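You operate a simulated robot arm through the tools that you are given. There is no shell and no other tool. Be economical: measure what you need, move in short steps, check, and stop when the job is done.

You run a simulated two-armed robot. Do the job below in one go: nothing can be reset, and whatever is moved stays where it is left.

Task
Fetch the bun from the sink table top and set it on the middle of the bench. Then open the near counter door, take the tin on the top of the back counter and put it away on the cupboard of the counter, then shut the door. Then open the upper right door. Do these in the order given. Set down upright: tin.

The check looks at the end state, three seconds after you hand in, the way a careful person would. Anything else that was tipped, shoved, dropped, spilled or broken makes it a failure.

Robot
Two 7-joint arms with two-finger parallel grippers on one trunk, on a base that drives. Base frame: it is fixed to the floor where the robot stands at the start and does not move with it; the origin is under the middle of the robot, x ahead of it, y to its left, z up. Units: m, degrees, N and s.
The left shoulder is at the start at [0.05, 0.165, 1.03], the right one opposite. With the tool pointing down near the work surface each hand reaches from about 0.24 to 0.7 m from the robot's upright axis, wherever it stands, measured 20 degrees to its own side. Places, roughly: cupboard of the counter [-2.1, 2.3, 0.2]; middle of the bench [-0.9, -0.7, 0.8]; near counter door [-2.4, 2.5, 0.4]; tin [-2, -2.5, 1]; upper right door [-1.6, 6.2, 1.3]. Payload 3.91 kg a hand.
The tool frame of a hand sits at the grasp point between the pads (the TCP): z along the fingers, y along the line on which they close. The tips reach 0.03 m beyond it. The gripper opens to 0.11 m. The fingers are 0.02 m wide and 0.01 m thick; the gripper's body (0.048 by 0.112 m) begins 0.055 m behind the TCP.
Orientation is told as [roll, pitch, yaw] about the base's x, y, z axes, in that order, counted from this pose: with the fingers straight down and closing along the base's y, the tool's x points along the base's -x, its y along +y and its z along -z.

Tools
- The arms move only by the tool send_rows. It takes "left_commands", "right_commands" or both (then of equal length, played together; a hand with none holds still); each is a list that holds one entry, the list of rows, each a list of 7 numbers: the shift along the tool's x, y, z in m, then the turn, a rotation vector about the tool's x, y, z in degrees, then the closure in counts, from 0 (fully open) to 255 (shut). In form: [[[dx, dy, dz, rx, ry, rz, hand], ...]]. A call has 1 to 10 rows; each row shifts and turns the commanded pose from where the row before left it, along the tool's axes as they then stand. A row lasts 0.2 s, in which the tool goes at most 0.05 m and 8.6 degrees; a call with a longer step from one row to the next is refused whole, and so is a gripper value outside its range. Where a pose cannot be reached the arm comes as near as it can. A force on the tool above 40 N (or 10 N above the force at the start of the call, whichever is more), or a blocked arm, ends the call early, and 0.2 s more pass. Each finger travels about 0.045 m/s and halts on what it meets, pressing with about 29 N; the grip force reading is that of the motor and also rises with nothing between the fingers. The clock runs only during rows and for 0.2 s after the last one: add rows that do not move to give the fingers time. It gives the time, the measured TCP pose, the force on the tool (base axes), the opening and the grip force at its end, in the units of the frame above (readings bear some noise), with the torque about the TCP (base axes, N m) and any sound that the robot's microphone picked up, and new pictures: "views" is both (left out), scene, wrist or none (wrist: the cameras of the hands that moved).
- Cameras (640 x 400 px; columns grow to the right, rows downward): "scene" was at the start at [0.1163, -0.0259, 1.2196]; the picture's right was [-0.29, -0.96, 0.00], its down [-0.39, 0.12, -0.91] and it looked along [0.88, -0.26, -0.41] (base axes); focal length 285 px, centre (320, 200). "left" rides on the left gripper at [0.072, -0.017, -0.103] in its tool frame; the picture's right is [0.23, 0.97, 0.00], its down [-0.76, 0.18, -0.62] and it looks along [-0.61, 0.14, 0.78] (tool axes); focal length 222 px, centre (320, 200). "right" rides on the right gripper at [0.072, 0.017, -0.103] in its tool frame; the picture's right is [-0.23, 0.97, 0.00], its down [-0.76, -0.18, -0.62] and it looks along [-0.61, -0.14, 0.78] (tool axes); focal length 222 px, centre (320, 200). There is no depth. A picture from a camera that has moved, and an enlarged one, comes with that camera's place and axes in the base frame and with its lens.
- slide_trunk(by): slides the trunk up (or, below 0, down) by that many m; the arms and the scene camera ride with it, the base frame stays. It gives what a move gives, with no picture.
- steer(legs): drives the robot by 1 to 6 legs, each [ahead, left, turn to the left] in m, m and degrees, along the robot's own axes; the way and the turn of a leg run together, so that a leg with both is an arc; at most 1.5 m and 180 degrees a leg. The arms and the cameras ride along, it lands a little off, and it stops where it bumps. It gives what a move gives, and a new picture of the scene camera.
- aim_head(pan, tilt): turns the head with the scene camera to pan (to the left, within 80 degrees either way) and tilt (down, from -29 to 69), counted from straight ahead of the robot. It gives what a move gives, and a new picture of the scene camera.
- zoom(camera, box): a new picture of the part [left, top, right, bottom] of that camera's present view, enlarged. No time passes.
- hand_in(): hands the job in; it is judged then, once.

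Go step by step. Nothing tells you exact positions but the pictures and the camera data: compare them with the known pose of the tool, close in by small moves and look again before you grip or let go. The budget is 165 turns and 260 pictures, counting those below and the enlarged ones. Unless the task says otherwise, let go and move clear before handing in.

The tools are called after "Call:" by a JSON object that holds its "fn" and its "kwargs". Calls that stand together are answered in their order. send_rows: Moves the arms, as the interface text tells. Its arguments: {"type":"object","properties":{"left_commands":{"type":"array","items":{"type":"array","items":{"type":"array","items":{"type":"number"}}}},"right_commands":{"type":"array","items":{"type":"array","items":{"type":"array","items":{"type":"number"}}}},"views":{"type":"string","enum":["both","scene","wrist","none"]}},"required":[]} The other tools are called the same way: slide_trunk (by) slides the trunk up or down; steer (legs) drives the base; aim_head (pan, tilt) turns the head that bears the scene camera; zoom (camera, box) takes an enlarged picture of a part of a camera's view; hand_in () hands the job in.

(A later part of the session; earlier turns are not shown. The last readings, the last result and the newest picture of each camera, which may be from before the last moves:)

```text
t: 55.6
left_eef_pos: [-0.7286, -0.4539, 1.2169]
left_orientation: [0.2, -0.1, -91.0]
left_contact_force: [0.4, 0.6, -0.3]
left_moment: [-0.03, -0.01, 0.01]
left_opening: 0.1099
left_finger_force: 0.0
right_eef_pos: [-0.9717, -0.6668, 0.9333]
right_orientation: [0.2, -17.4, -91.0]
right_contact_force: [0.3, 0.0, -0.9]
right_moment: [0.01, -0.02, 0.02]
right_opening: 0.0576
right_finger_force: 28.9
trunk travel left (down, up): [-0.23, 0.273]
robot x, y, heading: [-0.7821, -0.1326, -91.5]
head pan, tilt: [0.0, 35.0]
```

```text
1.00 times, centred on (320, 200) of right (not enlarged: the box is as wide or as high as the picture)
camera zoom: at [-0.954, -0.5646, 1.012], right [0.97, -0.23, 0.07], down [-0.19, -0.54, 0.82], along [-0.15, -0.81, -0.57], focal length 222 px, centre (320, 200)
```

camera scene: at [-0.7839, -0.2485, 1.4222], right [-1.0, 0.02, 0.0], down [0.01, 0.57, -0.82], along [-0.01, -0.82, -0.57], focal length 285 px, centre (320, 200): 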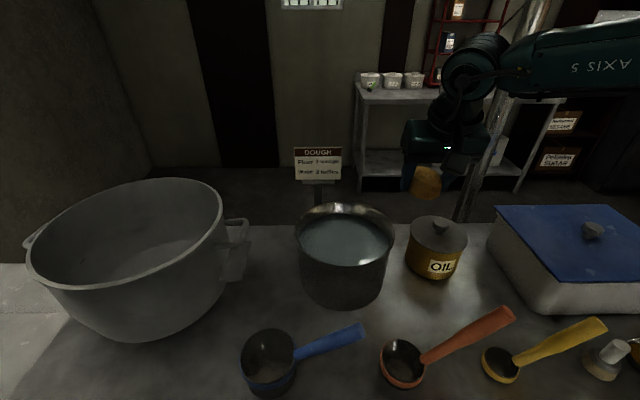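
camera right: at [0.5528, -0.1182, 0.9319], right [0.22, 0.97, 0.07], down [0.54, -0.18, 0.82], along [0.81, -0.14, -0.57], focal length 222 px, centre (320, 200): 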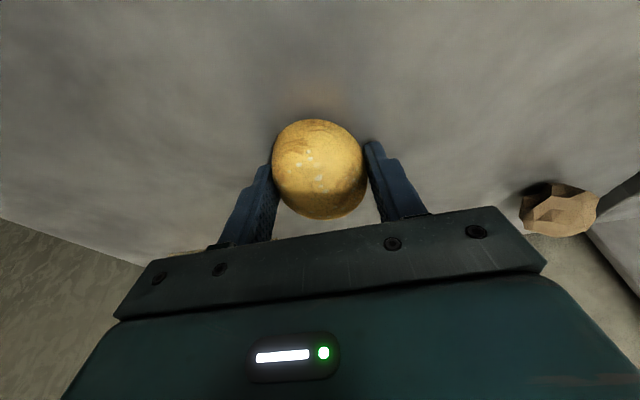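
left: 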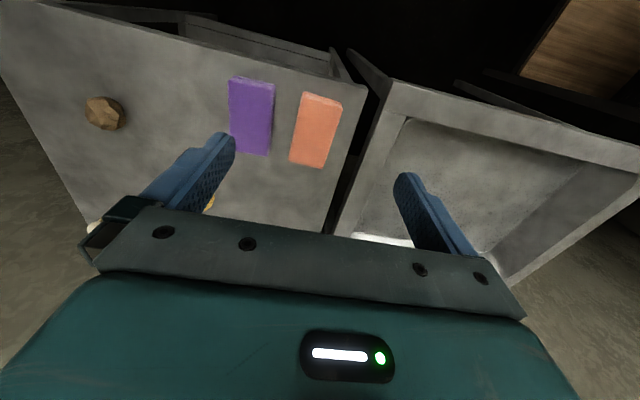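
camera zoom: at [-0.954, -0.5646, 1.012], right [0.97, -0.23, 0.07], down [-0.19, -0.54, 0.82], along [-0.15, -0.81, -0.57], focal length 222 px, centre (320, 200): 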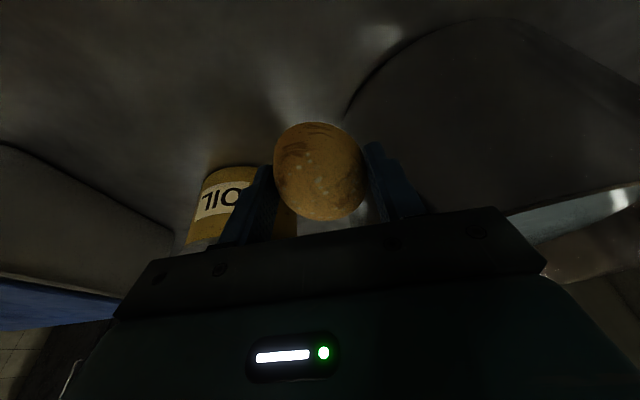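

Alignment good with clearance to pot and can. Descend with the arm in small steps until contact.

Call:
{"fn": "send_rows", "kwargs": {"right_commands": [[[0.006, 0, 0.0191, 0, 0, 0, 255], [0.006, 0, 0.0191, 0, 0, 0, 255], [0.006, 0, 0.0191, 0, 0, 0, 255], [0.006, 0, 0.0191, 0, 0, 0, 255], [0.0015, 0, 0.0048, 0, 0, 0, 255], [0, 0, 0, 0, 0, 0, 255]]]}}

```text
t: 57.0
left_eef_pos: [-0.7295, -0.4525, 1.2167]
left_orientation: [0.0, 0.0, -91.0]
left_contact_force: [0.8, -0.3, 0.4]
left_moment: [0.0, 0.01, -0.04]
left_opening: 0.1101
left_finger_force: 0.0
right_eef_pos: [-0.9714, -0.6647, 0.8494]
right_orientation: [0.1, -17.4, -91.0]
right_contact_force: [-0.9, -0.7, -0.1]
right_moment: [0.06, 0.0, -0.02]
right_opening: 0.0574
right_finger_force: 28.7
trunk travel left (down, up): [-0.23, 0.273]
robot x, y, heading: [-0.7784, -0.1308, -90.9]
head pan, tilt: [0.0, 35.0]
camera scene: at [-0.7839, -0.248, 1.1822], right [-1.0, 0.02, 0.0], down [0.01, 0.57, -0.82], along [-0.01, -0.82, -0.57], focal length 285 px, centre (320, 200)
camera right: at [-0.9541, -0.5643, 0.9268], right [0.97, -0.23, 0.07], down [-0.19, -0.54, 0.82], along [-0.15, -0.81, -0.57], focal length 222 px, centre (320, 200)
```

scene: 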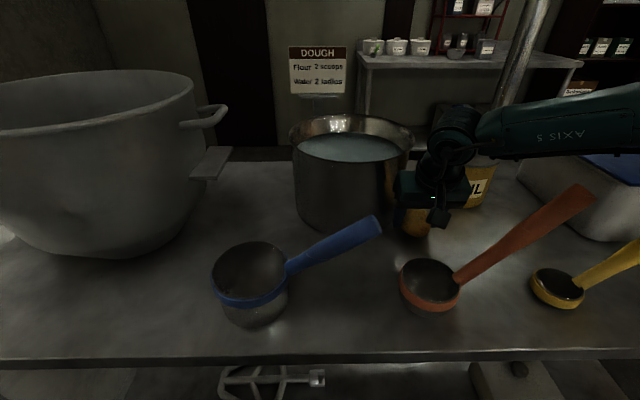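
right: 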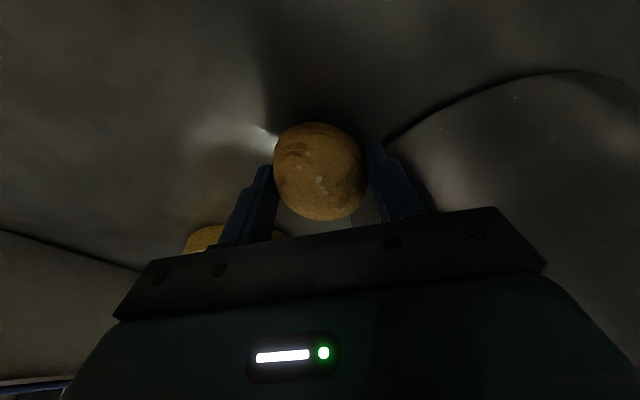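

Continuing down gently.

Call:
{"fn": "send_rows", "kwargs": {"right_commands": [[[0.0015, 0, 0.0048, 0, 0, 0, 255], [0.0015, 0, 0.0048, 0, 0, 0, 255], [0, 0, 0, 0, 0, 0, 255]]], "views": "none"}}

Call:
{"fn": "send_rows", "kwargs": {"right_commands": [[[0.0012, 0, 0.0038, 0, 0, 0, 255], [0.0012, 0, 0.0038, 0, 0, 0, 255], [0, 0, 0, 0, 0, 0, 255]]], "views": "none"}}

```text
t: 57.8
left_eef_pos: [-0.7291, -0.4533, 1.2182]
left_orientation: [-0.1, 0.0, -91.1]
left_contact_force: [-0.1, 0.2, -0.2]
left_moment: [0.03, -0.01, 0.0]
left_opening: 0.1101
left_finger_force: 0.1
right_eef_pos: [-0.9705, -0.665, 0.8391]
right_orientation: [0.1, -17.4, -91.0]
right_contact_force: [-0.8, -0.4, -0.5]
right_moment: [-0.02, 0.03, -0.02]
right_opening: 0.0575
right_finger_force: 29.6
trunk travel left (down, up): [-0.23, 0.273]
robot x, y, heading: [-0.7799, -0.1325, -90.8]
head pan, tilt: [0.0, 35.0]
```

```text
t: 58.6
left_eef_pos: [-0.7296, -0.4524, 1.2186]
left_orientation: [0.0, -0.1, -91.0]
left_contact_force: [-0.5, 0.3, -0.7]
left_moment: [-0.02, 0.01, 0.01]
left_opening: 0.11
left_finger_force: 0.1
right_eef_pos: [-0.9717, -0.6644, 0.8338]
right_orientation: [0.2, -17.6, -91.0]
right_contact_force: [-2.0, 1.1, 11.5]
right_moment: [0.26, 0.12, 0.06]
right_opening: 0.0575
right_finger_force: 28.9
trunk travel left (down, up): [-0.23, 0.273]
robot x, y, heading: [-0.7812, -0.1293, -90.8]
head pan, tilt: [0.0, 35.0]
```

Contact at z≈0.834. Release and check.

Call:
{"fn": "send_rows", "kwargs": {"right_commands": [[[0, 0, 0, 0, 0, 0, 120], [0, 0, 0, 0, 0, 0, 60], [0, 0, 0, 0, 0, 0, 0], [0, 0, 0, 0, 0, 0, 0], [0, 0, 0, 0, 0, 0, 0], [0, 0, 0, 0, 0, 0, 0]]], "views": "wrist"}}

```text
t: 60.0
left_eef_pos: [-0.7293, -0.4522, 1.2179]
left_orientation: [0.0, -0.1, -91.0]
left_contact_force: [0.5, 0.0, 0.6]
left_moment: [0.02, 0.0, -0.01]
left_opening: 0.1102
left_finger_force: 0.1
right_eef_pos: [-0.9718, -0.6642, 0.8317]
right_orientation: [0.1, -17.5, -91.0]
right_contact_force: [-2.4, 0.6, 10.1]
right_moment: [-0.11, -0.25, 0.01]
right_opening: 0.1087
right_finger_force: 0.1
trunk travel left (down, up): [-0.23, 0.273]
robot x, y, heading: [-0.7758, -0.1283, -90.7]
head pan, tilt: [0.0, 35.0]
camera right: at [-0.954, -0.5634, 0.9099], right [0.97, -0.23, 0.07], down [-0.19, -0.54, 0.82], along [-0.15, -0.81, -0.56], focal length 222 px, centre (320, 200)
```

right: 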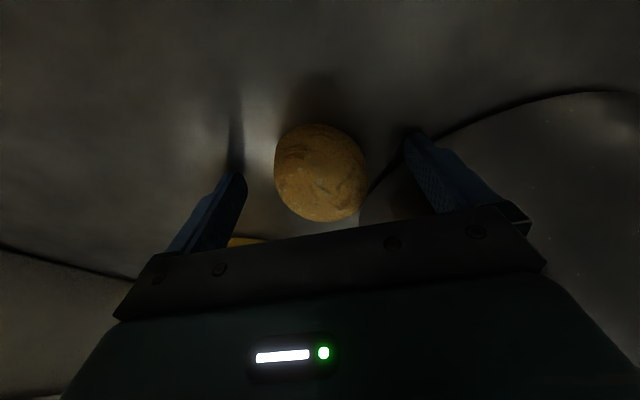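

Released; the bun sits. Lift straight up.

Call:
{"fn": "send_rows", "kwargs": {"right_commands": [[[-0.003, 0, -0.0096, 0, 0, 0, 0], [-0.006, 0, -0.0191, 0, 0, 0, 0], [-0.009, 0, -0.0287, 0, 0, 0, 0], [-0.009, 0, -0.0287, 0, 0, 0, 0], [0, 0, 0, 0, 0, 0, 0]]], "views": "none"}}

Call:
{"fn": "slide_trunk", "kwargs": {"by": 0.24}}

Call:
{"fn": "aim_head", "kwargs": {"pan": 0, "tilt": 45}}

```text
t: 61.2
left_eef_pos: [-0.7304, -0.4541, 1.217]
left_orientation: [0.0, 0.0, -91.0]
left_contact_force: [-0.1, -0.5, -0.1]
left_moment: [0.0, -0.04, 0.0]
left_opening: 0.1098
left_finger_force: 0.1
right_eef_pos: [-0.9707, -0.6661, 0.9205]
right_orientation: [0.2, -17.3, -90.9]
right_contact_force: [-1.2, 1.8, -2.9]
right_moment: [0.09, 0.15, 0.11]
right_opening: 0.1094
right_finger_force: 0.1
trunk travel left (down, up): [-0.23, 0.273]
robot x, y, heading: [-0.7804, -0.1307, -91.2]
head pan, tilt: [0.0, 35.0]
```

```text
t: 63.7
left_eef_pos: [-0.7308, -0.454, 1.4573]
left_orientation: [-0.1, -0.1, -91.0]
left_contact_force: [0.0, 0.9, -0.1]
left_moment: [0.06, 0.02, -0.03]
left_opening: 0.1102
left_finger_force: 0.0
right_eef_pos: [-0.9716, -0.6668, 1.1608]
right_orientation: [0.1, -17.4, -91.0]
right_contact_force: [-0.4, 0.4, 0.1]
right_moment: [0.02, 0.01, -0.01]
right_opening: 0.1099
right_finger_force: 0.1
trunk travel left (down, up): [-0.47, 0.033]
robot x, y, heading: [-0.7815, -0.1326, -91.0]
head pan, tilt: [0.0, 35.0]
```

```text
t: 64.4
left_eef_pos: [-0.7293, -0.4529, 1.4573]
left_orientation: [0.0, -0.1, -91.0]
left_contact_force: [0.0, -0.3, -0.2]
left_moment: [0.03, 0.0, -0.01]
left_opening: 0.1101
left_finger_force: 0.1
right_eef_pos: [-0.9707, -0.6657, 1.1621]
right_orientation: [0.1, -17.4, -91.0]
right_contact_force: [-0.1, -0.3, 0.2]
right_moment: [-0.04, 0.01, 0.02]
right_opening: 0.1101
right_finger_force: 0.0
trunk travel left (down, up): [-0.47, 0.033]
robot x, y, heading: [-0.7806, -0.1315, -91.2]
head pan, tilt: [0.0, 45.0]
camera scene: at [-0.7838, -0.2411, 1.4075], right [-1.0, 0.02, 0.0], down [0.01, 0.71, -0.71], along [-0.01, -0.71, -0.71], focal length 285 px, centre (320, 200)
```

scene: 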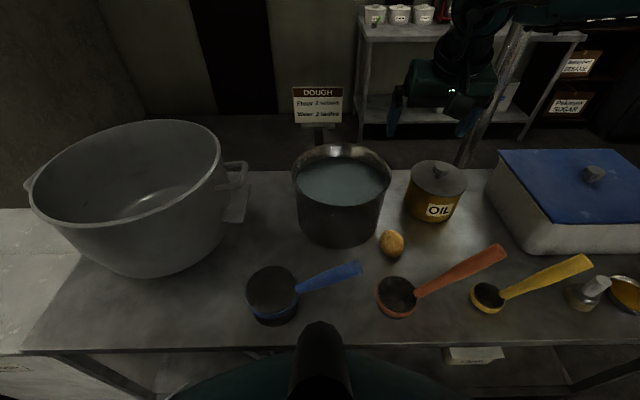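

The bun is placed upright on the bench with nothing touched. Back away, tuck the right hand, and turn towards the counter to look.

Call:
{"fn": "steer", "kwargs": {"legs": [[-0.45, 0, 0], [0, 0, -90]]}}

Call:
{"fn": "send_rows", "kwargs": {"right_commands": [[[0, 0, 0, 0, 8.5, 0, 0], [0, 0, 0, 0, 8.5, 0, 0], [0.04, 0, -0.02, 0, 0, 0, 0], [0.04, 0, -0.02, 0, 0, 0, 0], [0.04, 0, -0.02, 0, 0, 0, 0], [0.04, 0, -0.02, 0, 0, 0, 0], [0.0, 0, -0.04, 0, 0, 0, 0], [0.0, 0, -0.04, 0, 0, 0, 0]]], "views": "none"}}

Call:
{"fn": "aim_head", "kwargs": {"pan": -15, "tilt": 20}}

```text
t: 71.0
left_eef_pos: [-1.098, 0.2618, 1.4569]
left_orientation: [0.0, 0.1, 180.0]
left_contact_force: [0.1, 0.7, 0.1]
left_moment: [0.03, -0.01, 0.02]
left_opening: 0.11
left_finger_force: 0.0
right_eef_pos: [-1.3151, 0.4993, 1.1604]
right_orientation: [0.1, -17.4, -180.0]
right_contact_force: [-0.5, -0.1, -0.1]
right_moment: [-0.01, 0.0, 0.01]
right_opening: 0.1102
right_finger_force: 0.0
trunk travel left (down, up): [-0.47, 0.033]
robot x, y, heading: [-0.7757, 0.3175, -180.1]
head pan, tilt: [0.0, 45.0]
camera scene: at [-0.8887, 0.3186, 1.4074], right [0.0, 1.0, 0.0], down [0.71, 0.0, -0.71], along [-0.71, 0.0, -0.71], focal length 285 px, centre (320, 200)
```

scene: 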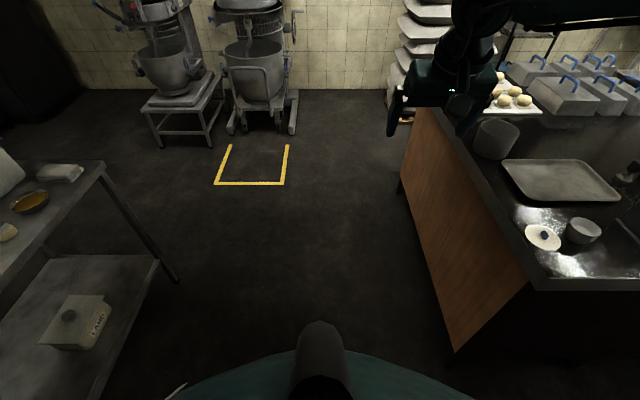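

```text
t: 72.8
left_eef_pos: [-1.0969, 0.2614, 1.4595]
left_orientation: [-0.2, -0.1, 180.0]
left_contact_force: [0.1, -0.5, 0.3]
left_moment: [-0.01, 0.02, 0.01]
left_opening: 0.1101
left_finger_force: 0.1
right_eef_pos: [-1.143, 0.5066, 1.3211]
right_orientation: [0.0, -0.4, -179.9]
right_contact_force: [0.4, 0.0, -0.1]
right_moment: [0.0, 0.01, 0.01]
right_opening: 0.1101
right_finger_force: 0.0
right hand out of reach, approached as far as the arm can: row 2
trunk travel left (down, up): [-0.47, 0.033]
robot x, y, heading: [-0.7743, 0.3177, -180.0]
head pan, tilt: [0.0, 45.0]
```

```text
t: 73.6
left_eef_pos: [-1.098, 0.2615, 1.4563]
left_orientation: [0.0, 0.0, 180.0]
left_contact_force: [0.3, -0.3, -0.9]
left_moment: [0.03, -0.04, -0.04]
left_opening: 0.1101
left_finger_force: 0.0
right_eef_pos: [-1.1451, 0.5063, 1.3209]
right_orientation: [-0.1, -0.3, -179.9]
right_contact_force: [-0.3, 0.0, -0.7]
right_moment: [-0.02, -0.01, 0.01]
right_opening: 0.1101
right_finger_force: 0.1
trunk travel left (down, up): [-0.47, 0.033]
robot x, y, heading: [-0.7733, 0.321, -180.0]
head pan, tilt: [-15.0, 20.0]
camera scene: at [-0.8973, 0.3425, 1.446], right [0.26, 0.97, 0.0], down [0.33, -0.09, -0.94], along [-0.91, 0.24, -0.34], focal length 285 px, centre (320, 200)
```

scene: 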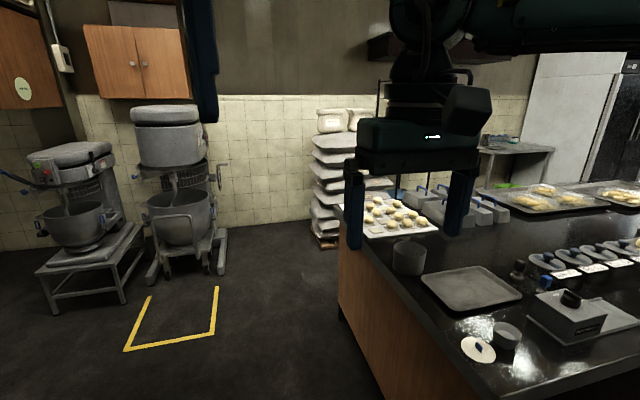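

The counter's far (-x) face is at x≈-2.4, so the door faces the aisle there. I'll drive to about (-2.85, 0.3) and turn to look up the aisle.

Call:
{"fn": "steer", "kwargs": {"legs": [[1.05, 0, 0], [1.03, 0, 0], [0, 0, -90]]}}

Call:
{"fn": "aim_head", "kwargs": {"pan": -25, "tilt": 25}}

```text
t: 87.7
left_eef_pos: [-2.9059, 0.6533, 1.4571]
left_orientation: [0.0, -0.1, 90.1]
left_contact_force: [0.1, 0.4, -0.3]
left_moment: [-0.01, 0.02, 0.02]
left_opening: 0.1101
left_finger_force: 0.0
right_eef_pos: [-2.6612, 0.7004, 1.3211]
right_orientation: [0.1, -0.5, 90.2]
right_contact_force: [0.1, -0.7, -0.2]
right_moment: [-0.02, -0.02, 0.04]
right_opening: 0.1098
right_finger_force: 0.1
trunk travel left (down, up): [-0.47, 0.033]
robot x, y, heading: [-2.8474, 0.3293, 90.1]
head pan, tilt: [-15.0, 20.0]
camera scene: at [-2.8264, 0.451, 1.4461], right [0.97, -0.26, 0.0], down [-0.09, -0.33, -0.94], along [0.24, 0.91, -0.34], focal length 285 px, centre (320, 200)
```

scene: 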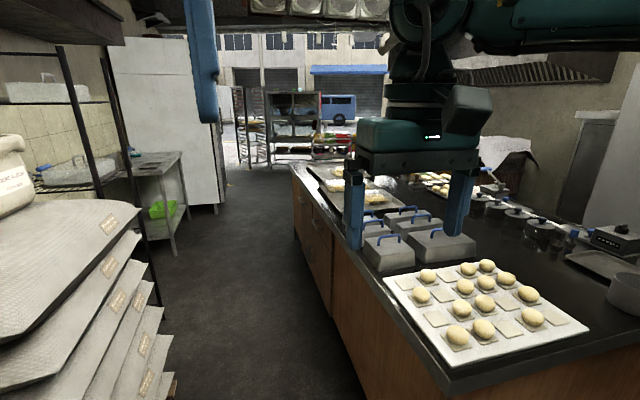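

```text
t: 88.4
left_eef_pos: [-2.9062, 0.6527, 1.4563]
left_orientation: [0.0, 0.0, 90.2]
left_contact_force: [-0.4, 0.6, -0.5]
left_moment: [0.04, -0.01, -0.01]
left_opening: 0.1103
left_finger_force: 0.0
right_eef_pos: [-2.6608, 0.6995, 1.3206]
right_orientation: [0.1, -0.4, 90.2]
right_contact_force: [0.2, 0.1, 0.0]
right_moment: [0.01, 0.0, 0.0]
right_opening: 0.1099
right_finger_force: 0.0
trunk travel left (down, up): [-0.47, 0.033]
robot x, y, heading: [-2.8495, 0.3343, 90.1]
head pan, tilt: [-25.0, 25.0]
camera scene: at [-2.8117, 0.4446, 1.438], right [0.91, -0.42, 0.0], down [-0.18, -0.38, -0.91], along [0.38, 0.82, -0.42], focal length 285 px, centre (320, 200)
```

scene: 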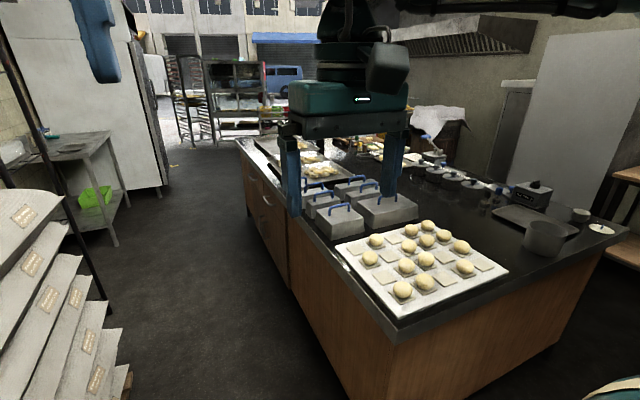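

Zoom in on the aisle-facing front of the counter.

Call:
{"fn": "zoom", "kwargs": {"camera": "scene", "box": [200, 110, 360, 260]}}

```text
2.67 times, centred on (280, 185) of scene
camera zoom: at [-2.8117, 0.4446, 1.438], right [0.91, -0.42, 0.0], down [-0.18, -0.38, -0.91], along [0.38, 0.82, -0.42], focal length 760 px, centre (427, 240)
```

zoom: 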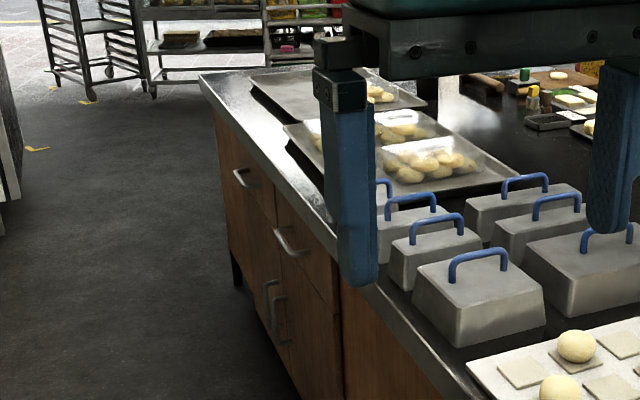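

Two doors with vertical handles below two drawers, cabinet roughly y 1.7–3.0. Need a closer look, so I'll drive up the aisle.

Call:
{"fn": "steer", "kwargs": {"legs": [[0.9, 0, 0]]}}

Call:
{"fn": "aim_head", "kwargs": {"pan": -30, "tilt": 40}}

```text
t: 93.2
left_eef_pos: [-2.9101, 1.5594, 1.4561]
left_orientation: [0.1, 0.0, 90.2]
left_contact_force: [0.2, -0.2, 0.1]
left_moment: [0.02, 0.02, -0.01]
left_opening: 0.1103
left_finger_force: 0.1
right_eef_pos: [-2.666, 1.6088, 1.322]
right_orientation: [0.0, -0.3, 90.4]
right_contact_force: [0.5, 0.1, 0.4]
right_moment: [-0.02, -0.02, 0.0]
right_opening: 0.1101
right_finger_force: 0.1
trunk travel left (down, up): [-0.47, 0.033]
robot x, y, heading: [-2.8535, 1.2373, 90.5]
head pan, tilt: [-25.0, 25.0]
camera scene: at [-2.8153, 1.3523, 1.438], right [0.91, -0.42, 0.0], down [-0.18, -0.38, -0.91], along [0.38, 0.82, -0.42], focal length 285 px, centre (320, 200)
```

scene: 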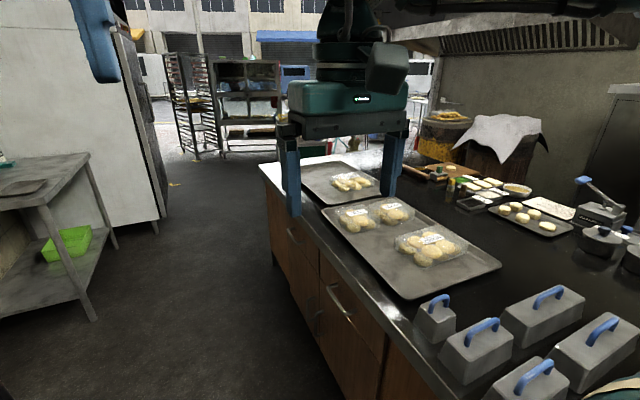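

```text
t: 94.0
left_eef_pos: [-2.9099, 1.5594, 1.4574]
left_orientation: [0.0, 0.1, 90.3]
left_contact_force: [0.3, -0.4, 0.7]
left_moment: [-0.01, 0.0, 0.01]
left_opening: 0.1102
left_finger_force: 0.2
right_eef_pos: [-2.6655, 1.6092, 1.3218]
right_orientation: [0.2, -0.4, 90.3]
right_contact_force: [0.2, 0.3, -0.4]
right_moment: [0.03, -0.01, -0.01]
right_opening: 0.1101
right_finger_force: 0.2
trunk travel left (down, up): [-0.47, 0.033]
robot x, y, heading: [-2.8489, 1.2354, 90.3]
head pan, tilt: [-30.0, 40.0]
camera scene: at [-2.8117, 1.3422, 1.4148], right [0.87, -0.5, 0.0], down [-0.32, -0.56, -0.77], along [0.38, 0.67, -0.64], focal length 285 px, centre (320, 200)
```

scene: 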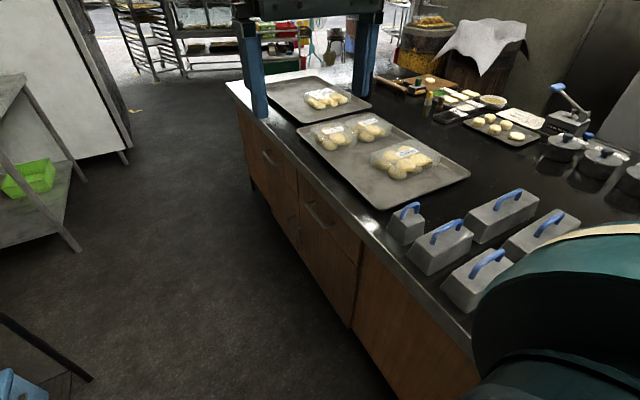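

Zooming for exact handle positions.

Call:
{"fn": "zoom", "kwargs": {"camera": "scene", "box": [220, 80, 400, 340]}}

```text
1.54 times, centred on (310, 210) of scene
camera zoom: at [-2.8117, 1.3422, 1.4148], right [0.87, -0.5, 0.0], down [-0.32, -0.56, -0.77], along [0.38, 0.67, -0.64], focal length 439 px, centre (335, 185)
```

zoom: 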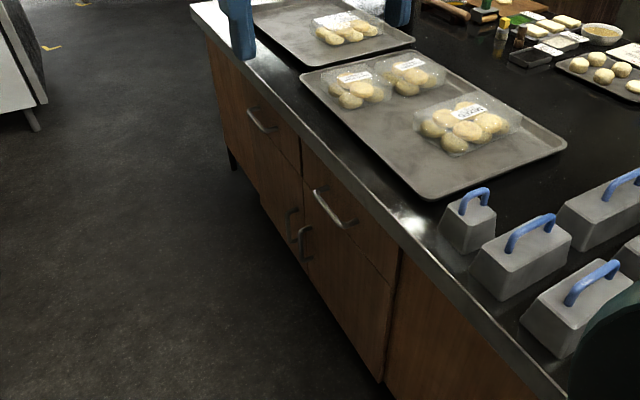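

The measured door split is y≈2.285; doors are centred at y≈2.04 and 2.53. The given place (y 2.5) matches the door at 2.53 (hinge at y≈2.78, handle at ≈[-2.44, 2.33, 0.37]). I'll stand in front of it and look squarely.

Call:
{"fn": "steer", "kwargs": {"legs": [[0.8, 0.08, 0], [0, 0, -90]]}}

Call:
{"fn": "aim_head", "kwargs": {"pan": 20, "tilt": 50}}

```text
t: 102.2
left_eef_pos: [-2.6092, 2.0956, 1.4565]
left_orientation: [0.0, 0.0, -1.2]
left_contact_force: [0.0, -0.1, -0.2]
left_moment: [-0.02, 0.0, 0.02]
left_opening: 0.1101
left_finger_force: 0.1
right_eef_pos: [-2.5669, 1.8503, 1.3214]
right_orientation: [0.1, -0.4, -1.2]
right_contact_force: [0.1, -0.9, 0.7]
right_moment: [0.02, 0.0, 0.0]
right_opening: 0.11
right_finger_force: 0.0
trunk travel left (down, up): [-0.47, 0.033]
robot x, y, heading: [-2.9322, 2.0444, -1.2]
head pan, tilt: [-30.0, 40.0]
camera scene: at [-2.8309, 2.002, 1.4147], right [-0.52, -0.86, 0.0], down [-0.55, 0.33, -0.77], along [0.66, -0.4, -0.64], focal length 285 px, centre (320, 200)
```

scene: 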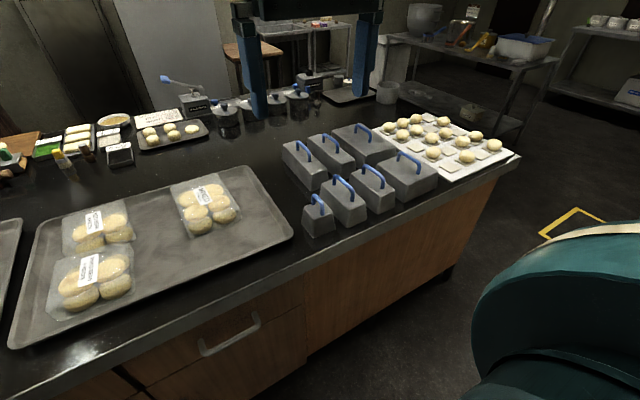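

```text
t: 103.3
left_eef_pos: [-2.6088, 2.0957, 1.4569]
left_orientation: [0.0, -0.1, -1.2]
left_contact_force: [-0.3, 0.0, 0.1]
left_moment: [0.0, 0.01, 0.0]
left_opening: 0.11
left_finger_force: 0.0
right_eef_pos: [-2.5665, 1.8491, 1.3209]
right_orientation: [0.0, -0.4, -1.2]
right_contact_force: [-0.1, -0.3, -0.6]
right_moment: [-0.01, -0.03, -0.01]
right_opening: 0.1099
right_finger_force: 0.0
trunk travel left (down, up): [-0.47, 0.033]
robot x, y, heading: [-2.934, 2.0449, -1.2]
head pan, tilt: [20.0, 50.0]
camera scene: at [-2.8307, 2.0708, 1.4005], right [0.32, -0.95, 0.0], down [-0.73, -0.25, -0.64], along [0.61, 0.21, -0.77], focal length 285 px, centre (320, 200)
```

scene: 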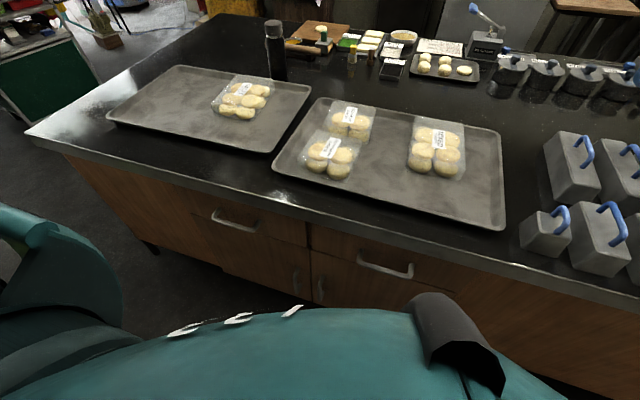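

Back up a bit and lower the trunk fully so the arms and camera come to door height.

Call:
{"fn": "steer", "kwargs": {"legs": [[-0.1, 0.05, 1.2]]}}

Call:
{"fn": "slide_trunk", "kwargs": {"by": -0.45}}

Call:
{"fn": "aim_head", "kwargs": {"pan": 20, "tilt": 40}}

```text
t: 104.5
left_eef_pos: [-2.7087, 2.1524, 1.457]
left_orientation: [-0.1, 0.0, 0.0]
left_contact_force: [-0.6, 0.2, 0.0]
left_moment: [0.02, 0.03, -0.02]
left_opening: 0.11
left_finger_force: 0.1
right_eef_pos: [-2.6616, 1.9074, 1.3217]
right_orientation: [0.1, -0.4, 0.1]
right_contact_force: [-0.5, 0.4, 0.3]
right_moment: [-0.01, 0.01, 0.0]
right_opening: 0.1101
right_finger_force: 0.0
trunk travel left (down, up): [-0.47, 0.033]
robot x, y, heading: [-3.0299, 2.0955, -0.0]
head pan, tilt: [20.0, 50.0]
camera scene: at [-2.9301, 2.1227, 1.4005], right [0.34, -0.94, 0.0], down [-0.72, -0.26, -0.64], along [0.6, 0.22, -0.77], focal length 285 px, centre (320, 200)
```

scene: 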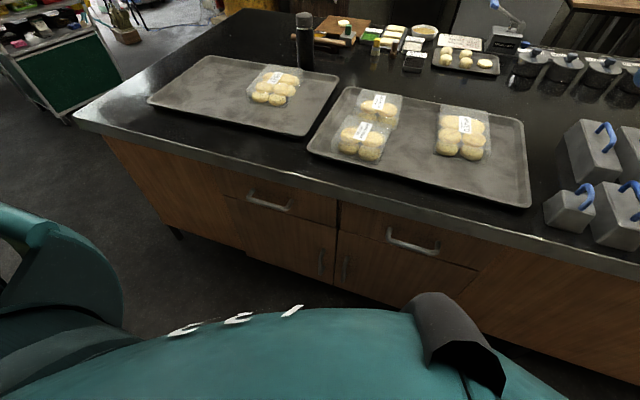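

```text
refused: -0.45 is not a number from -0.4 to 0.4
```

```text
t: 105.3
left_eef_pos: [-2.7073, 2.1509, 1.457]
left_orientation: [0.1, 0.0, 0.0]
left_contact_force: [1.1, 0.0, 0.0]
left_moment: [0.03, 0.0, 0.02]
left_opening: 0.1097
left_finger_force: 0.1
right_eef_pos: [-2.6617, 1.9073, 1.321]
right_orientation: [0.2, -0.4, 0.1]
right_contact_force: [0.4, -0.6, -0.6]
right_moment: [-0.01, 0.0, 0.0]
right_opening: 0.11
right_finger_force: 0.0
trunk travel left (down, up): [-0.47, 0.033]
robot x, y, heading: [-3.0309, 2.099, 0.4]
head pan, tilt: [20.0, 40.0]
camera scene: at [-2.922, 2.1252, 1.4146], right [0.34, -0.94, 0.0], down [-0.6, -0.22, -0.77], along [0.72, 0.26, -0.64], focal length 285 px, centre (320, 200)
```

scene: 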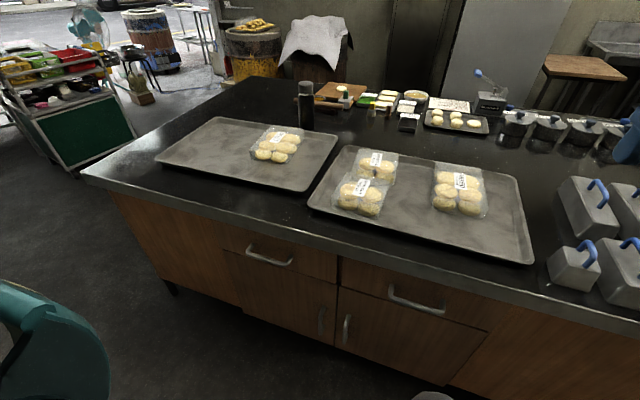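

Now lower the trunk by 0.4 and look at the left door handle.

Call:
{"fn": "slide_trunk", "kwargs": {"by": -0.4}}

Call:
{"fn": "aim_head", "kwargs": {"pan": 15, "tilt": 40}}

```text
t: 109.1
left_eef_pos: [-2.708, 2.1527, 1.0565]
left_orientation: [0.0, 0.0, 0.1]
left_contact_force: [0.7, 0.9, -0.1]
left_moment: [-0.01, -0.03, 0.0]
left_opening: 0.1099
left_finger_force: 0.0
right_eef_pos: [-2.6617, 1.9067, 0.9221]
right_orientation: [0.1, -0.4, 0.1]
right_contact_force: [0.3, 0.0, -0.1]
right_moment: [0.02, -0.02, 0.04]
right_opening: 0.1102
right_finger_force: 0.1
trunk travel left (down, up): [-0.07, 0.433]
robot x, y, heading: [-3.0278, 2.0966, 0.0]
head pan, tilt: [20.0, 40.0]
```

```text
t: 109.8
left_eef_pos: [-2.7082, 2.151, 1.0577]
left_orientation: [0.0, 0.1, 0.0]
left_contact_force: [-0.1, -0.6, 0.9]
left_moment: [0.01, -0.01, -0.01]
left_opening: 0.1102
left_finger_force: 0.1
right_eef_pos: [-2.6617, 1.9064, 0.9213]
right_orientation: [0.1, -0.4, 0.1]
right_contact_force: [0.6, -0.2, -0.3]
right_moment: [0.0, 0.01, -0.01]
right_opening: 0.1101
right_finger_force: 0.1
trunk travel left (down, up): [-0.07, 0.433]
robot x, y, heading: [-3.0301, 2.0961, -0.1]
head pan, tilt: [15.0, 40.0]
camera scene: at [-2.92, 2.1183, 1.0147], right [0.26, -0.97, 0.0], down [-0.62, -0.17, -0.77], along [0.74, 0.2, -0.64], focal length 285 px, centre (320, 200)
```

scene: 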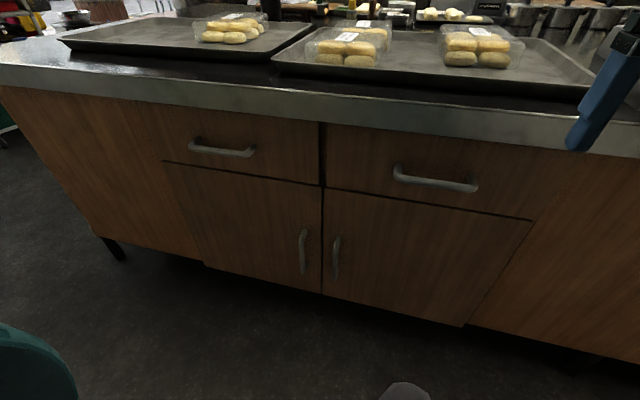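

Left door handle is at about [-2.415, 2.30, 0.376], a vertical bar. Lower the trunk fully, and pitch the left hand ~48° forward while bringing it down.

Call:
{"fn": "slide_trunk", "kwargs": {"by": -0.065}}

Call:
{"fn": "send_rows", "kwargs": {"left_commands": [[[0, 0.0, 0.02, 0, -8, 0, 0], [0, 0.0, 0.02, 0, -8, 0, 0], [0, 0.0, 0.02, 0, -8, 0, 0], [0, 0.015, 0.02, 0, -8, 0, 0], [0, 0.015, 0.02, 0, -8, 0, 0], [0, 0.015, 0.0, 0, -8, 0, 0], [0.03, 0.015, 0.02, 0, 0, 0, 0], [0.03, 0.015, 0.02, 0, 0, 0, 0], [0.03, 0.015, 0.02, 0, 0, 0, 0], [0.03, 0.015, 0.02, 0, 0, 0, 0]]], "views": "scene"}}

```text
t: 110.8
left_eef_pos: [-2.7087, 2.1516, 0.9914]
left_orientation: [-0.1, -0.1, -0.1]
left_contact_force: [0.3, 0.6, 0.0]
left_moment: [-0.01, 0.0, 0.03]
left_opening: 0.11
left_finger_force: 0.1
right_eef_pos: [-2.6616, 1.9067, 0.8559]
right_orientation: [0.1, -0.3, 0.1]
right_contact_force: [-0.2, 0.2, -0.4]
right_moment: [0.02, 0.02, -0.01]
right_opening: 0.1101
right_finger_force: 0.1
trunk travel left (down, up): [-0.005, 0.498]
robot x, y, heading: [-3.0257, 2.093, 0.1]
head pan, tilt: [15.0, 40.0]
```

```text
t: 113.0
left_eef_pos: [-2.6692, 2.2386, 0.7824]
left_orientation: [0.0, -48.1, 0.0]
left_contact_force: [-0.5, -0.4, 0.7]
left_moment: [-0.03, 0.0, 0.01]
left_opening: 0.1098
left_finger_force: 0.1
left hand out of reach, approached as far as the arm can: row 9, 10
right_eef_pos: [-2.661, 1.9068, 0.856]
right_orientation: [0.1, -0.4, 0.0]
right_contact_force: [-0.2, 0.2, 0.6]
right_moment: [-0.01, -0.03, 0.0]
right_opening: 0.1099
right_finger_force: 0.1
trunk travel left (down, up): [-0.005, 0.498]
robot x, y, heading: [-3.0323, 2.0961, -0.0]
head pan, tilt: [15.0, 40.0]
camera scene: at [-2.92, 2.1182, 0.9497], right [0.26, -0.97, 0.0], down [-0.62, -0.17, -0.77], along [0.74, 0.2, -0.64], focal length 285 px, centre (320, 200)
```

scene: 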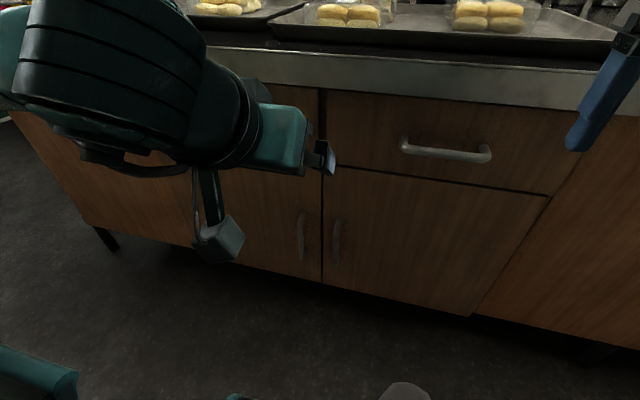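

The arm limits at that pitch. A smaller pitch (~24°), with the fingers nearly parallel to the bar, should reach lower. Trying.

Call:
{"fn": "send_rows", "kwargs": {"left_commands": [[[0, 0, 0, 0, 8, 0, 0], [0, 0, 0, 0, 8, 0, 0], [0, 0, 0, 0, 8, 0, 0], [0.012, 0.01, 0.038, 0, 0, 0, 0], [0.012, 0.01, 0.038, 0, 0, 0, 0], [0.012, 0.01, 0.038, 0, 0, 0, 0], [0.012, 0.01, 0.038, 0, 0, 0, 0], [0.012, 0.01, 0.038, 0, 0, 0, 0], [0.012, 0.01, 0.038, 0, 0, 0, 0], [0.012, 0.0, 0.038, 0, 0, 0, 0]]], "views": "scene"}}

```text
t: 115.2
left_eef_pos: [-2.6364, 2.299, 0.5032]
left_orientation: [0.0, -24.1, 0.0]
left_contact_force: [-0.1, -0.3, -0.5]
left_moment: [-0.02, 0.0, -0.01]
left_opening: 0.1103
left_finger_force: 0.2
right_eef_pos: [-2.6611, 1.9065, 0.8559]
right_orientation: [0.1, -0.5, 0.1]
right_contact_force: [0.0, 0.3, -0.1]
right_moment: [-0.01, 0.0, -0.02]
right_opening: 0.11
right_finger_force: 0.1
trunk travel left (down, up): [-0.005, 0.498]
robot x, y, heading: [-3.0329, 2.1016, 0.0]
head pan, tilt: [15.0, 40.0]
camera scene: at [-2.92, 2.1182, 0.9498], right [0.26, -0.97, 0.0], down [-0.62, -0.17, -0.77], along [0.74, 0.2, -0.64], focal length 285 px, centre (320, 200)
```

scene: 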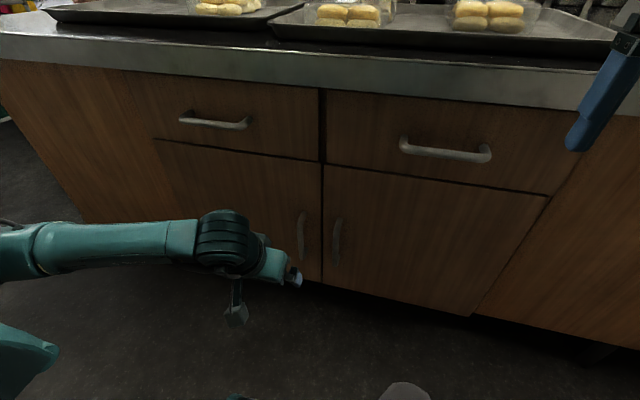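

Reaches well now. Go down further and pitch a bit more, then view with the wrist camera.

Call:
{"fn": "send_rows", "kwargs": {"left_commands": [[[0.012, 0, 0.03, 0, 0, 0, 0], [0.012, 0, 0.03, 0, 0, 0, 0], [0.012, 0, 0.03, 0, 0, 0, 0], [0.0, 0, 0.0, 0, -8, 0, 0], [0.0, 0, 0.0, 0, -8, 0, 0], [0, 0, 0, 0, -8, 0, 0], [0, 0, 0, 0, -8, 0, 0]]], "views": "both"}}

```text
t: 116.8
left_eef_pos: [-2.6244, 2.3089, 0.4162]
left_orientation: [-0.1, -34.4, -0.6]
left_contact_force: [-0.7, -0.3, 0.6]
left_moment: [0.0, -0.03, 0.01]
left_opening: 0.11
left_finger_force: 0.1
left hand out of reach, approached as far as the arm can: row 5, 6, 7
right_eef_pos: [-2.6596, 1.907, 0.8563]
right_orientation: [0.1, -0.3, 0.0]
right_contact_force: [-0.4, 0.1, 0.1]
right_moment: [-0.01, 0.01, 0.02]
right_opening: 0.11
right_finger_force: 0.0
trunk travel left (down, up): [-0.005, 0.498]
robot x, y, heading: [-3.0307, 2.0942, -0.3]
head pan, tilt: [15.0, 40.0]
camera scene: at [-2.92, 2.1182, 0.9497], right [0.26, -0.97, 0.0], down [-0.62, -0.17, -0.77], along [0.74, 0.2, -0.64], focal length 285 px, centre (320, 200)
camera left: at [-2.7423, 2.2931, 0.46], right [-0.18, 0.98, -0.13], down [0.28, 0.18, 0.94], along [0.94, 0.13, -0.3], focal length 222 px, centre (320, 200)
```

scene: 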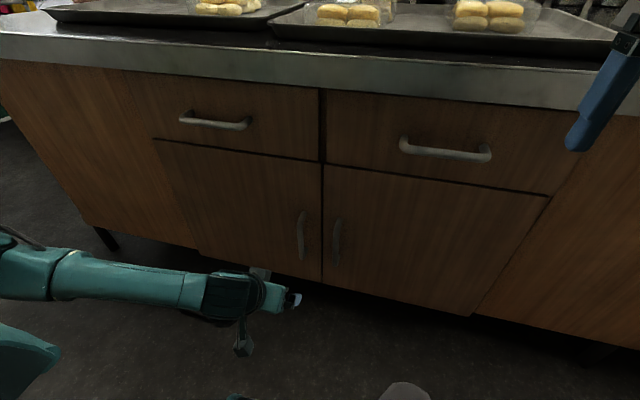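
left: 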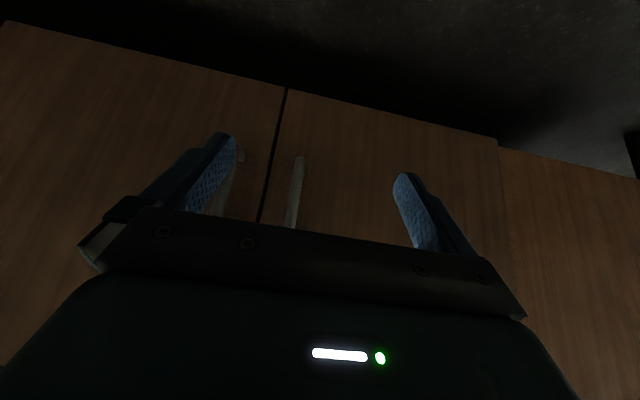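

Handle aligned in y within 1 cm. Before driving in 20 cm, raise and tuck the right hand so it won't meet the counter edge.

Call:
{"fn": "send_rows", "kwargs": {"right_commands": [[[0.0, 0, -0.045, 0, 0, 0, 0], [0.0, 0, -0.045, 0, 0, 0, 0], [0.01, 0, -0.045, 0, 0, 0, 0], [0.01, 0, -0.045, 0, 0, 0, 0], [0.01, 0, -0.045, 0, 0, 0, 0], [0.01, 0, -0.045, 0, 0, 0, 0]]], "views": "none"}}

Call:
{"fn": "steer", "kwargs": {"legs": [[0.12, -0.01, 0]]}}

Call:
{"fn": "zoom", "kwargs": {"camera": "left", "box": [120, 60, 520, 310]}}

```text
t: 118.2
left_eef_pos: [-2.6239, 2.3081, 0.4163]
left_orientation: [-0.2, -34.4, -0.5]
left_contact_force: [-0.4, -0.1, 0.7]
left_moment: [-0.02, -0.04, -0.01]
left_opening: 0.1102
left_finger_force: 0.2
right_eef_pos: [-2.7318, 1.8825, 1.0048]
right_orientation: [0.3, -0.4, 0.1]
right_contact_force: [-1.1, 1.0, 0.3]
right_moment: [0.01, 0.0, 0.01]
right_opening: 0.1103
right_finger_force: 0.1
right hand out of reach, approached as far as the arm can: row 3, 4, 5, 6
trunk travel left (down, up): [-0.005, 0.498]
robot x, y, heading: [-3.0304, 2.0984, -0.2]
head pan, tilt: [15.0, 40.0]
```

```text
t: 119.4
left_eef_pos: [-2.5042, 2.2999, 0.4157]
left_orientation: [-0.2, -34.5, -0.3]
left_contact_force: [-0.1, 0.7, -0.3]
left_moment: [0.0, 0.01, 0.0]
left_opening: 0.11
left_finger_force: 0.0
right_eef_pos: [-2.6109, 1.873, 1.0047]
right_orientation: [0.3, -0.5, 0.2]
right_contact_force: [-0.4, -0.3, -0.7]
right_moment: [0.01, 0.01, 0.0]
right_opening: 0.1097
right_finger_force: 0.1
trunk travel left (down, up): [-0.005, 0.498]
robot x, y, heading: [-2.9094, 2.0867, 0.2]
head pan, tilt: [15.0, 40.0]
camera scene: at [-2.7999, 2.1087, 0.9497], right [0.26, -0.97, 0.0], down [-0.62, -0.17, -0.77], along [0.74, 0.2, -0.64], focal length 285 px, centre (320, 200)
```

scene: 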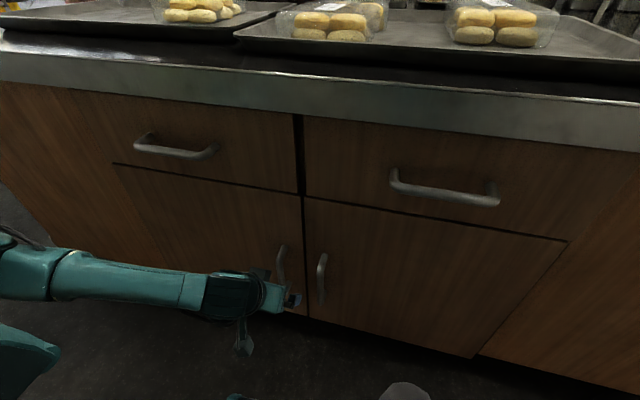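

```text
1.60 times, centred on (320, 185) of left
camera zoom: at [-2.6227, 2.2838, 0.46], right [-0.18, 0.98, -0.13], down [0.28, 0.18, 0.94], along [0.94, 0.13, -0.3], focal length 355 px, centre (320, 224)
```

zoom: 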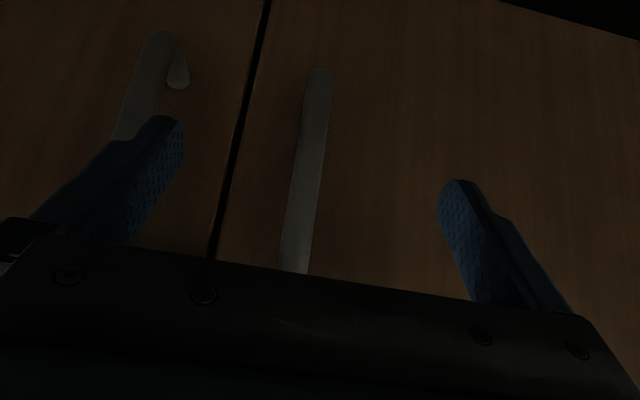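

Handle centred at y≈2.30; the other door's handle is at 2.205, so I'll narrow the gripper first, then advance 8 cm.

Call:
{"fn": "send_rows", "kwargs": {"left_commands": [[[0, 0, 0, 0, 0, 0, 93], [0, 0, 0, 0, 0, 0, 93], [0, 0, 0, 0, 0, 0, 93]]], "views": "none"}}

Call:
{"fn": "steer", "kwargs": {"legs": [[0.08, 0, 0]]}}

Call:
{"fn": "zoom", "kwargs": {"camera": "left", "box": [120, 60, 520, 310]}}

```text
t: 120.2
left_eef_pos: [-2.5049, 2.2994, 0.4165]
left_orientation: [-0.1, -34.4, -0.5]
left_contact_force: [-0.4, 0.3, -0.2]
left_moment: [0.01, 0.0, -0.01]
left_opening: 0.0701
left_finger_force: 0.0
right_eef_pos: [-2.6108, 1.8732, 1.0043]
right_orientation: [0.2, -0.5, 0.2]
right_contact_force: [-0.1, -0.5, -1.5]
right_moment: [-0.01, -0.04, 0.0]
right_opening: 0.1101
right_finger_force: 0.1
trunk travel left (down, up): [-0.005, 0.498]
robot x, y, heading: [-2.9123, 2.0849, 0.2]
head pan, tilt: [15.0, 40.0]
```

```text
t: 121.3
left_eef_pos: [-2.4279, 2.2988, 0.4146]
left_orientation: [-0.2, -34.1, -0.4]
left_contact_force: [-18.0, -0.8, -2.6]
left_moment: [-0.35, 0.44, 0.67]
left_opening: 0.0694
left_finger_force: 0.1
right_eef_pos: [-2.5326, 1.8737, 1.0061]
right_orientation: [0.3, -0.5, 0.1]
right_contact_force: [0.0, -0.3, -0.2]
right_moment: [0.0, -0.01, 0.01]
right_opening: 0.1097
right_finger_force: 0.1
trunk travel left (down, up): [-0.005, 0.498]
robot x, y, heading: [-2.8329, 2.0854, 0.2]
head pan, tilt: [15.0, 40.0]
camera scene: at [-2.7218, 2.1091, 0.9495], right [0.26, -0.97, 0.0], down [-0.62, -0.17, -0.77], along [0.74, 0.2, -0.64], focal length 285 px, centre (320, 200)
```

scene: 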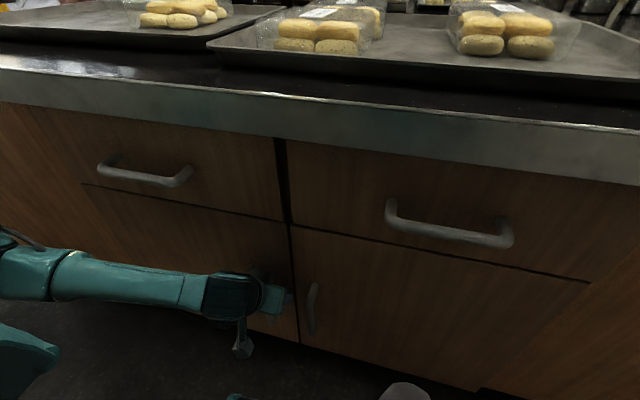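

```text
1.60 times, centred on (320, 185) of left
camera zoom: at [-2.5462, 2.284, 0.4588], right [-0.18, 0.97, -0.13], down [0.28, 0.18, 0.94], along [0.94, 0.13, -0.31], focal length 355 px, centre (320, 224)
```

zoom: 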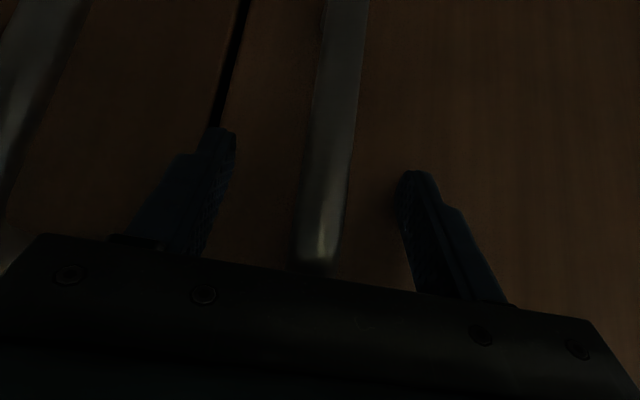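

The tips touch the door with the bar between the fingers. Close on it.

Call:
{"fn": "send_rows", "kwargs": {"left_commands": [[[0.003, 0, -0.003, 0, 0, 0, 93], [0, 0, 0, 0, 0, 0, 160], [0, 0, 0, 0, 0, 0, 255], [0, 0, 0, 0, 0, 0, 255], [0, 0, 0, 0, 0, 0, 255], [0, 0, 0, 0, 0, 0, 255]]], "views": "wrist"}}

```text
t: 122.7
left_eef_pos: [-2.4317, 2.2973, 0.4155]
left_orientation: [-0.3, -34.0, -0.5]
left_contact_force: [-1.3, -12.6, -2.2]
left_moment: [0.58, -0.23, 0.14]
left_opening: 0.0159
left_finger_force: 44.8
right_eef_pos: [-2.5332, 1.8728, 1.0052]
right_orientation: [0.2, -0.5, 0.3]
right_contact_force: [0.1, 0.3, -0.2]
right_moment: [0.0, 0.01, 0.0]
right_opening: 0.1101
right_finger_force: 0.0
trunk travel left (down, up): [-0.005, 0.498]
robot x, y, heading: [-2.8309, 2.0882, 0.2]
head pan, tilt: [15.0, 40.0]
camera left: at [-2.5505, 2.2827, 0.4605], right [-0.18, 0.98, -0.13], down [0.28, 0.18, 0.94], along [0.94, 0.13, -0.31], focal length 222 px, centre (320, 200)
```

left: 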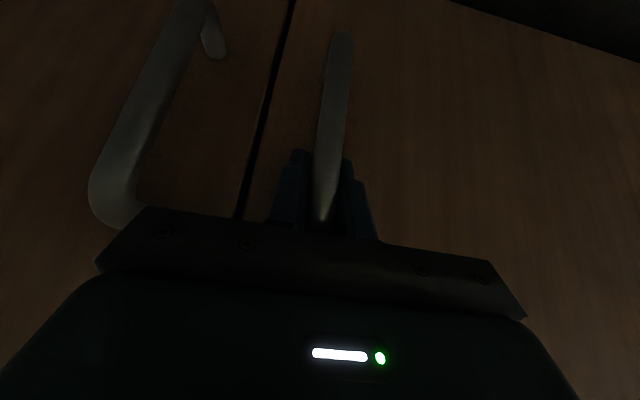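

Bar gripped. I'll pull by driving the base as an arc about the hinge (~[-2.40, 2.78]), 10° first.

Call:
{"fn": "steer", "kwargs": {"legs": [[-0.12, 0.075, -10]]}}

```text
t: 124.0
left_eef_pos: [-2.5105, 2.3117, 0.4165]
left_orientation: [0.2, -34.2, -10.5]
left_contact_force: [4.6, 14.7, 4.6]
left_moment: [-0.44, 0.3, 0.03]
left_opening: 0.0159
left_finger_force: 45.6
right_eef_pos: [-2.6875, 1.9082, 1.0039]
right_orientation: [0.3, -0.5, -10.1]
right_contact_force: [0.4, 0.3, 0.0]
right_moment: [0.02, 0.01, 0.01]
right_opening: 0.1102
right_finger_force: 0.0
trunk travel left (down, up): [-0.005, 0.498]
robot x, y, heading: [-2.9433, 2.1728, -10.1]
head pan, tilt: [15.0, 40.0]
camera scene: at [-2.832, 2.1736, 0.9498], right [0.09, -1.0, 0.0], down [-0.64, -0.06, -0.77], along [0.76, 0.07, -0.64], focal length 285 px, centre (320, 200)
```

scene: 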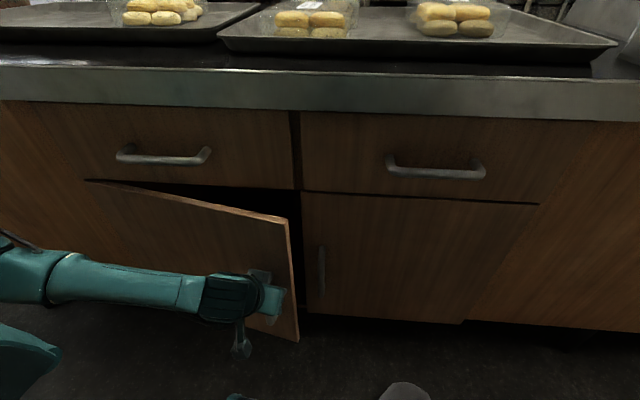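

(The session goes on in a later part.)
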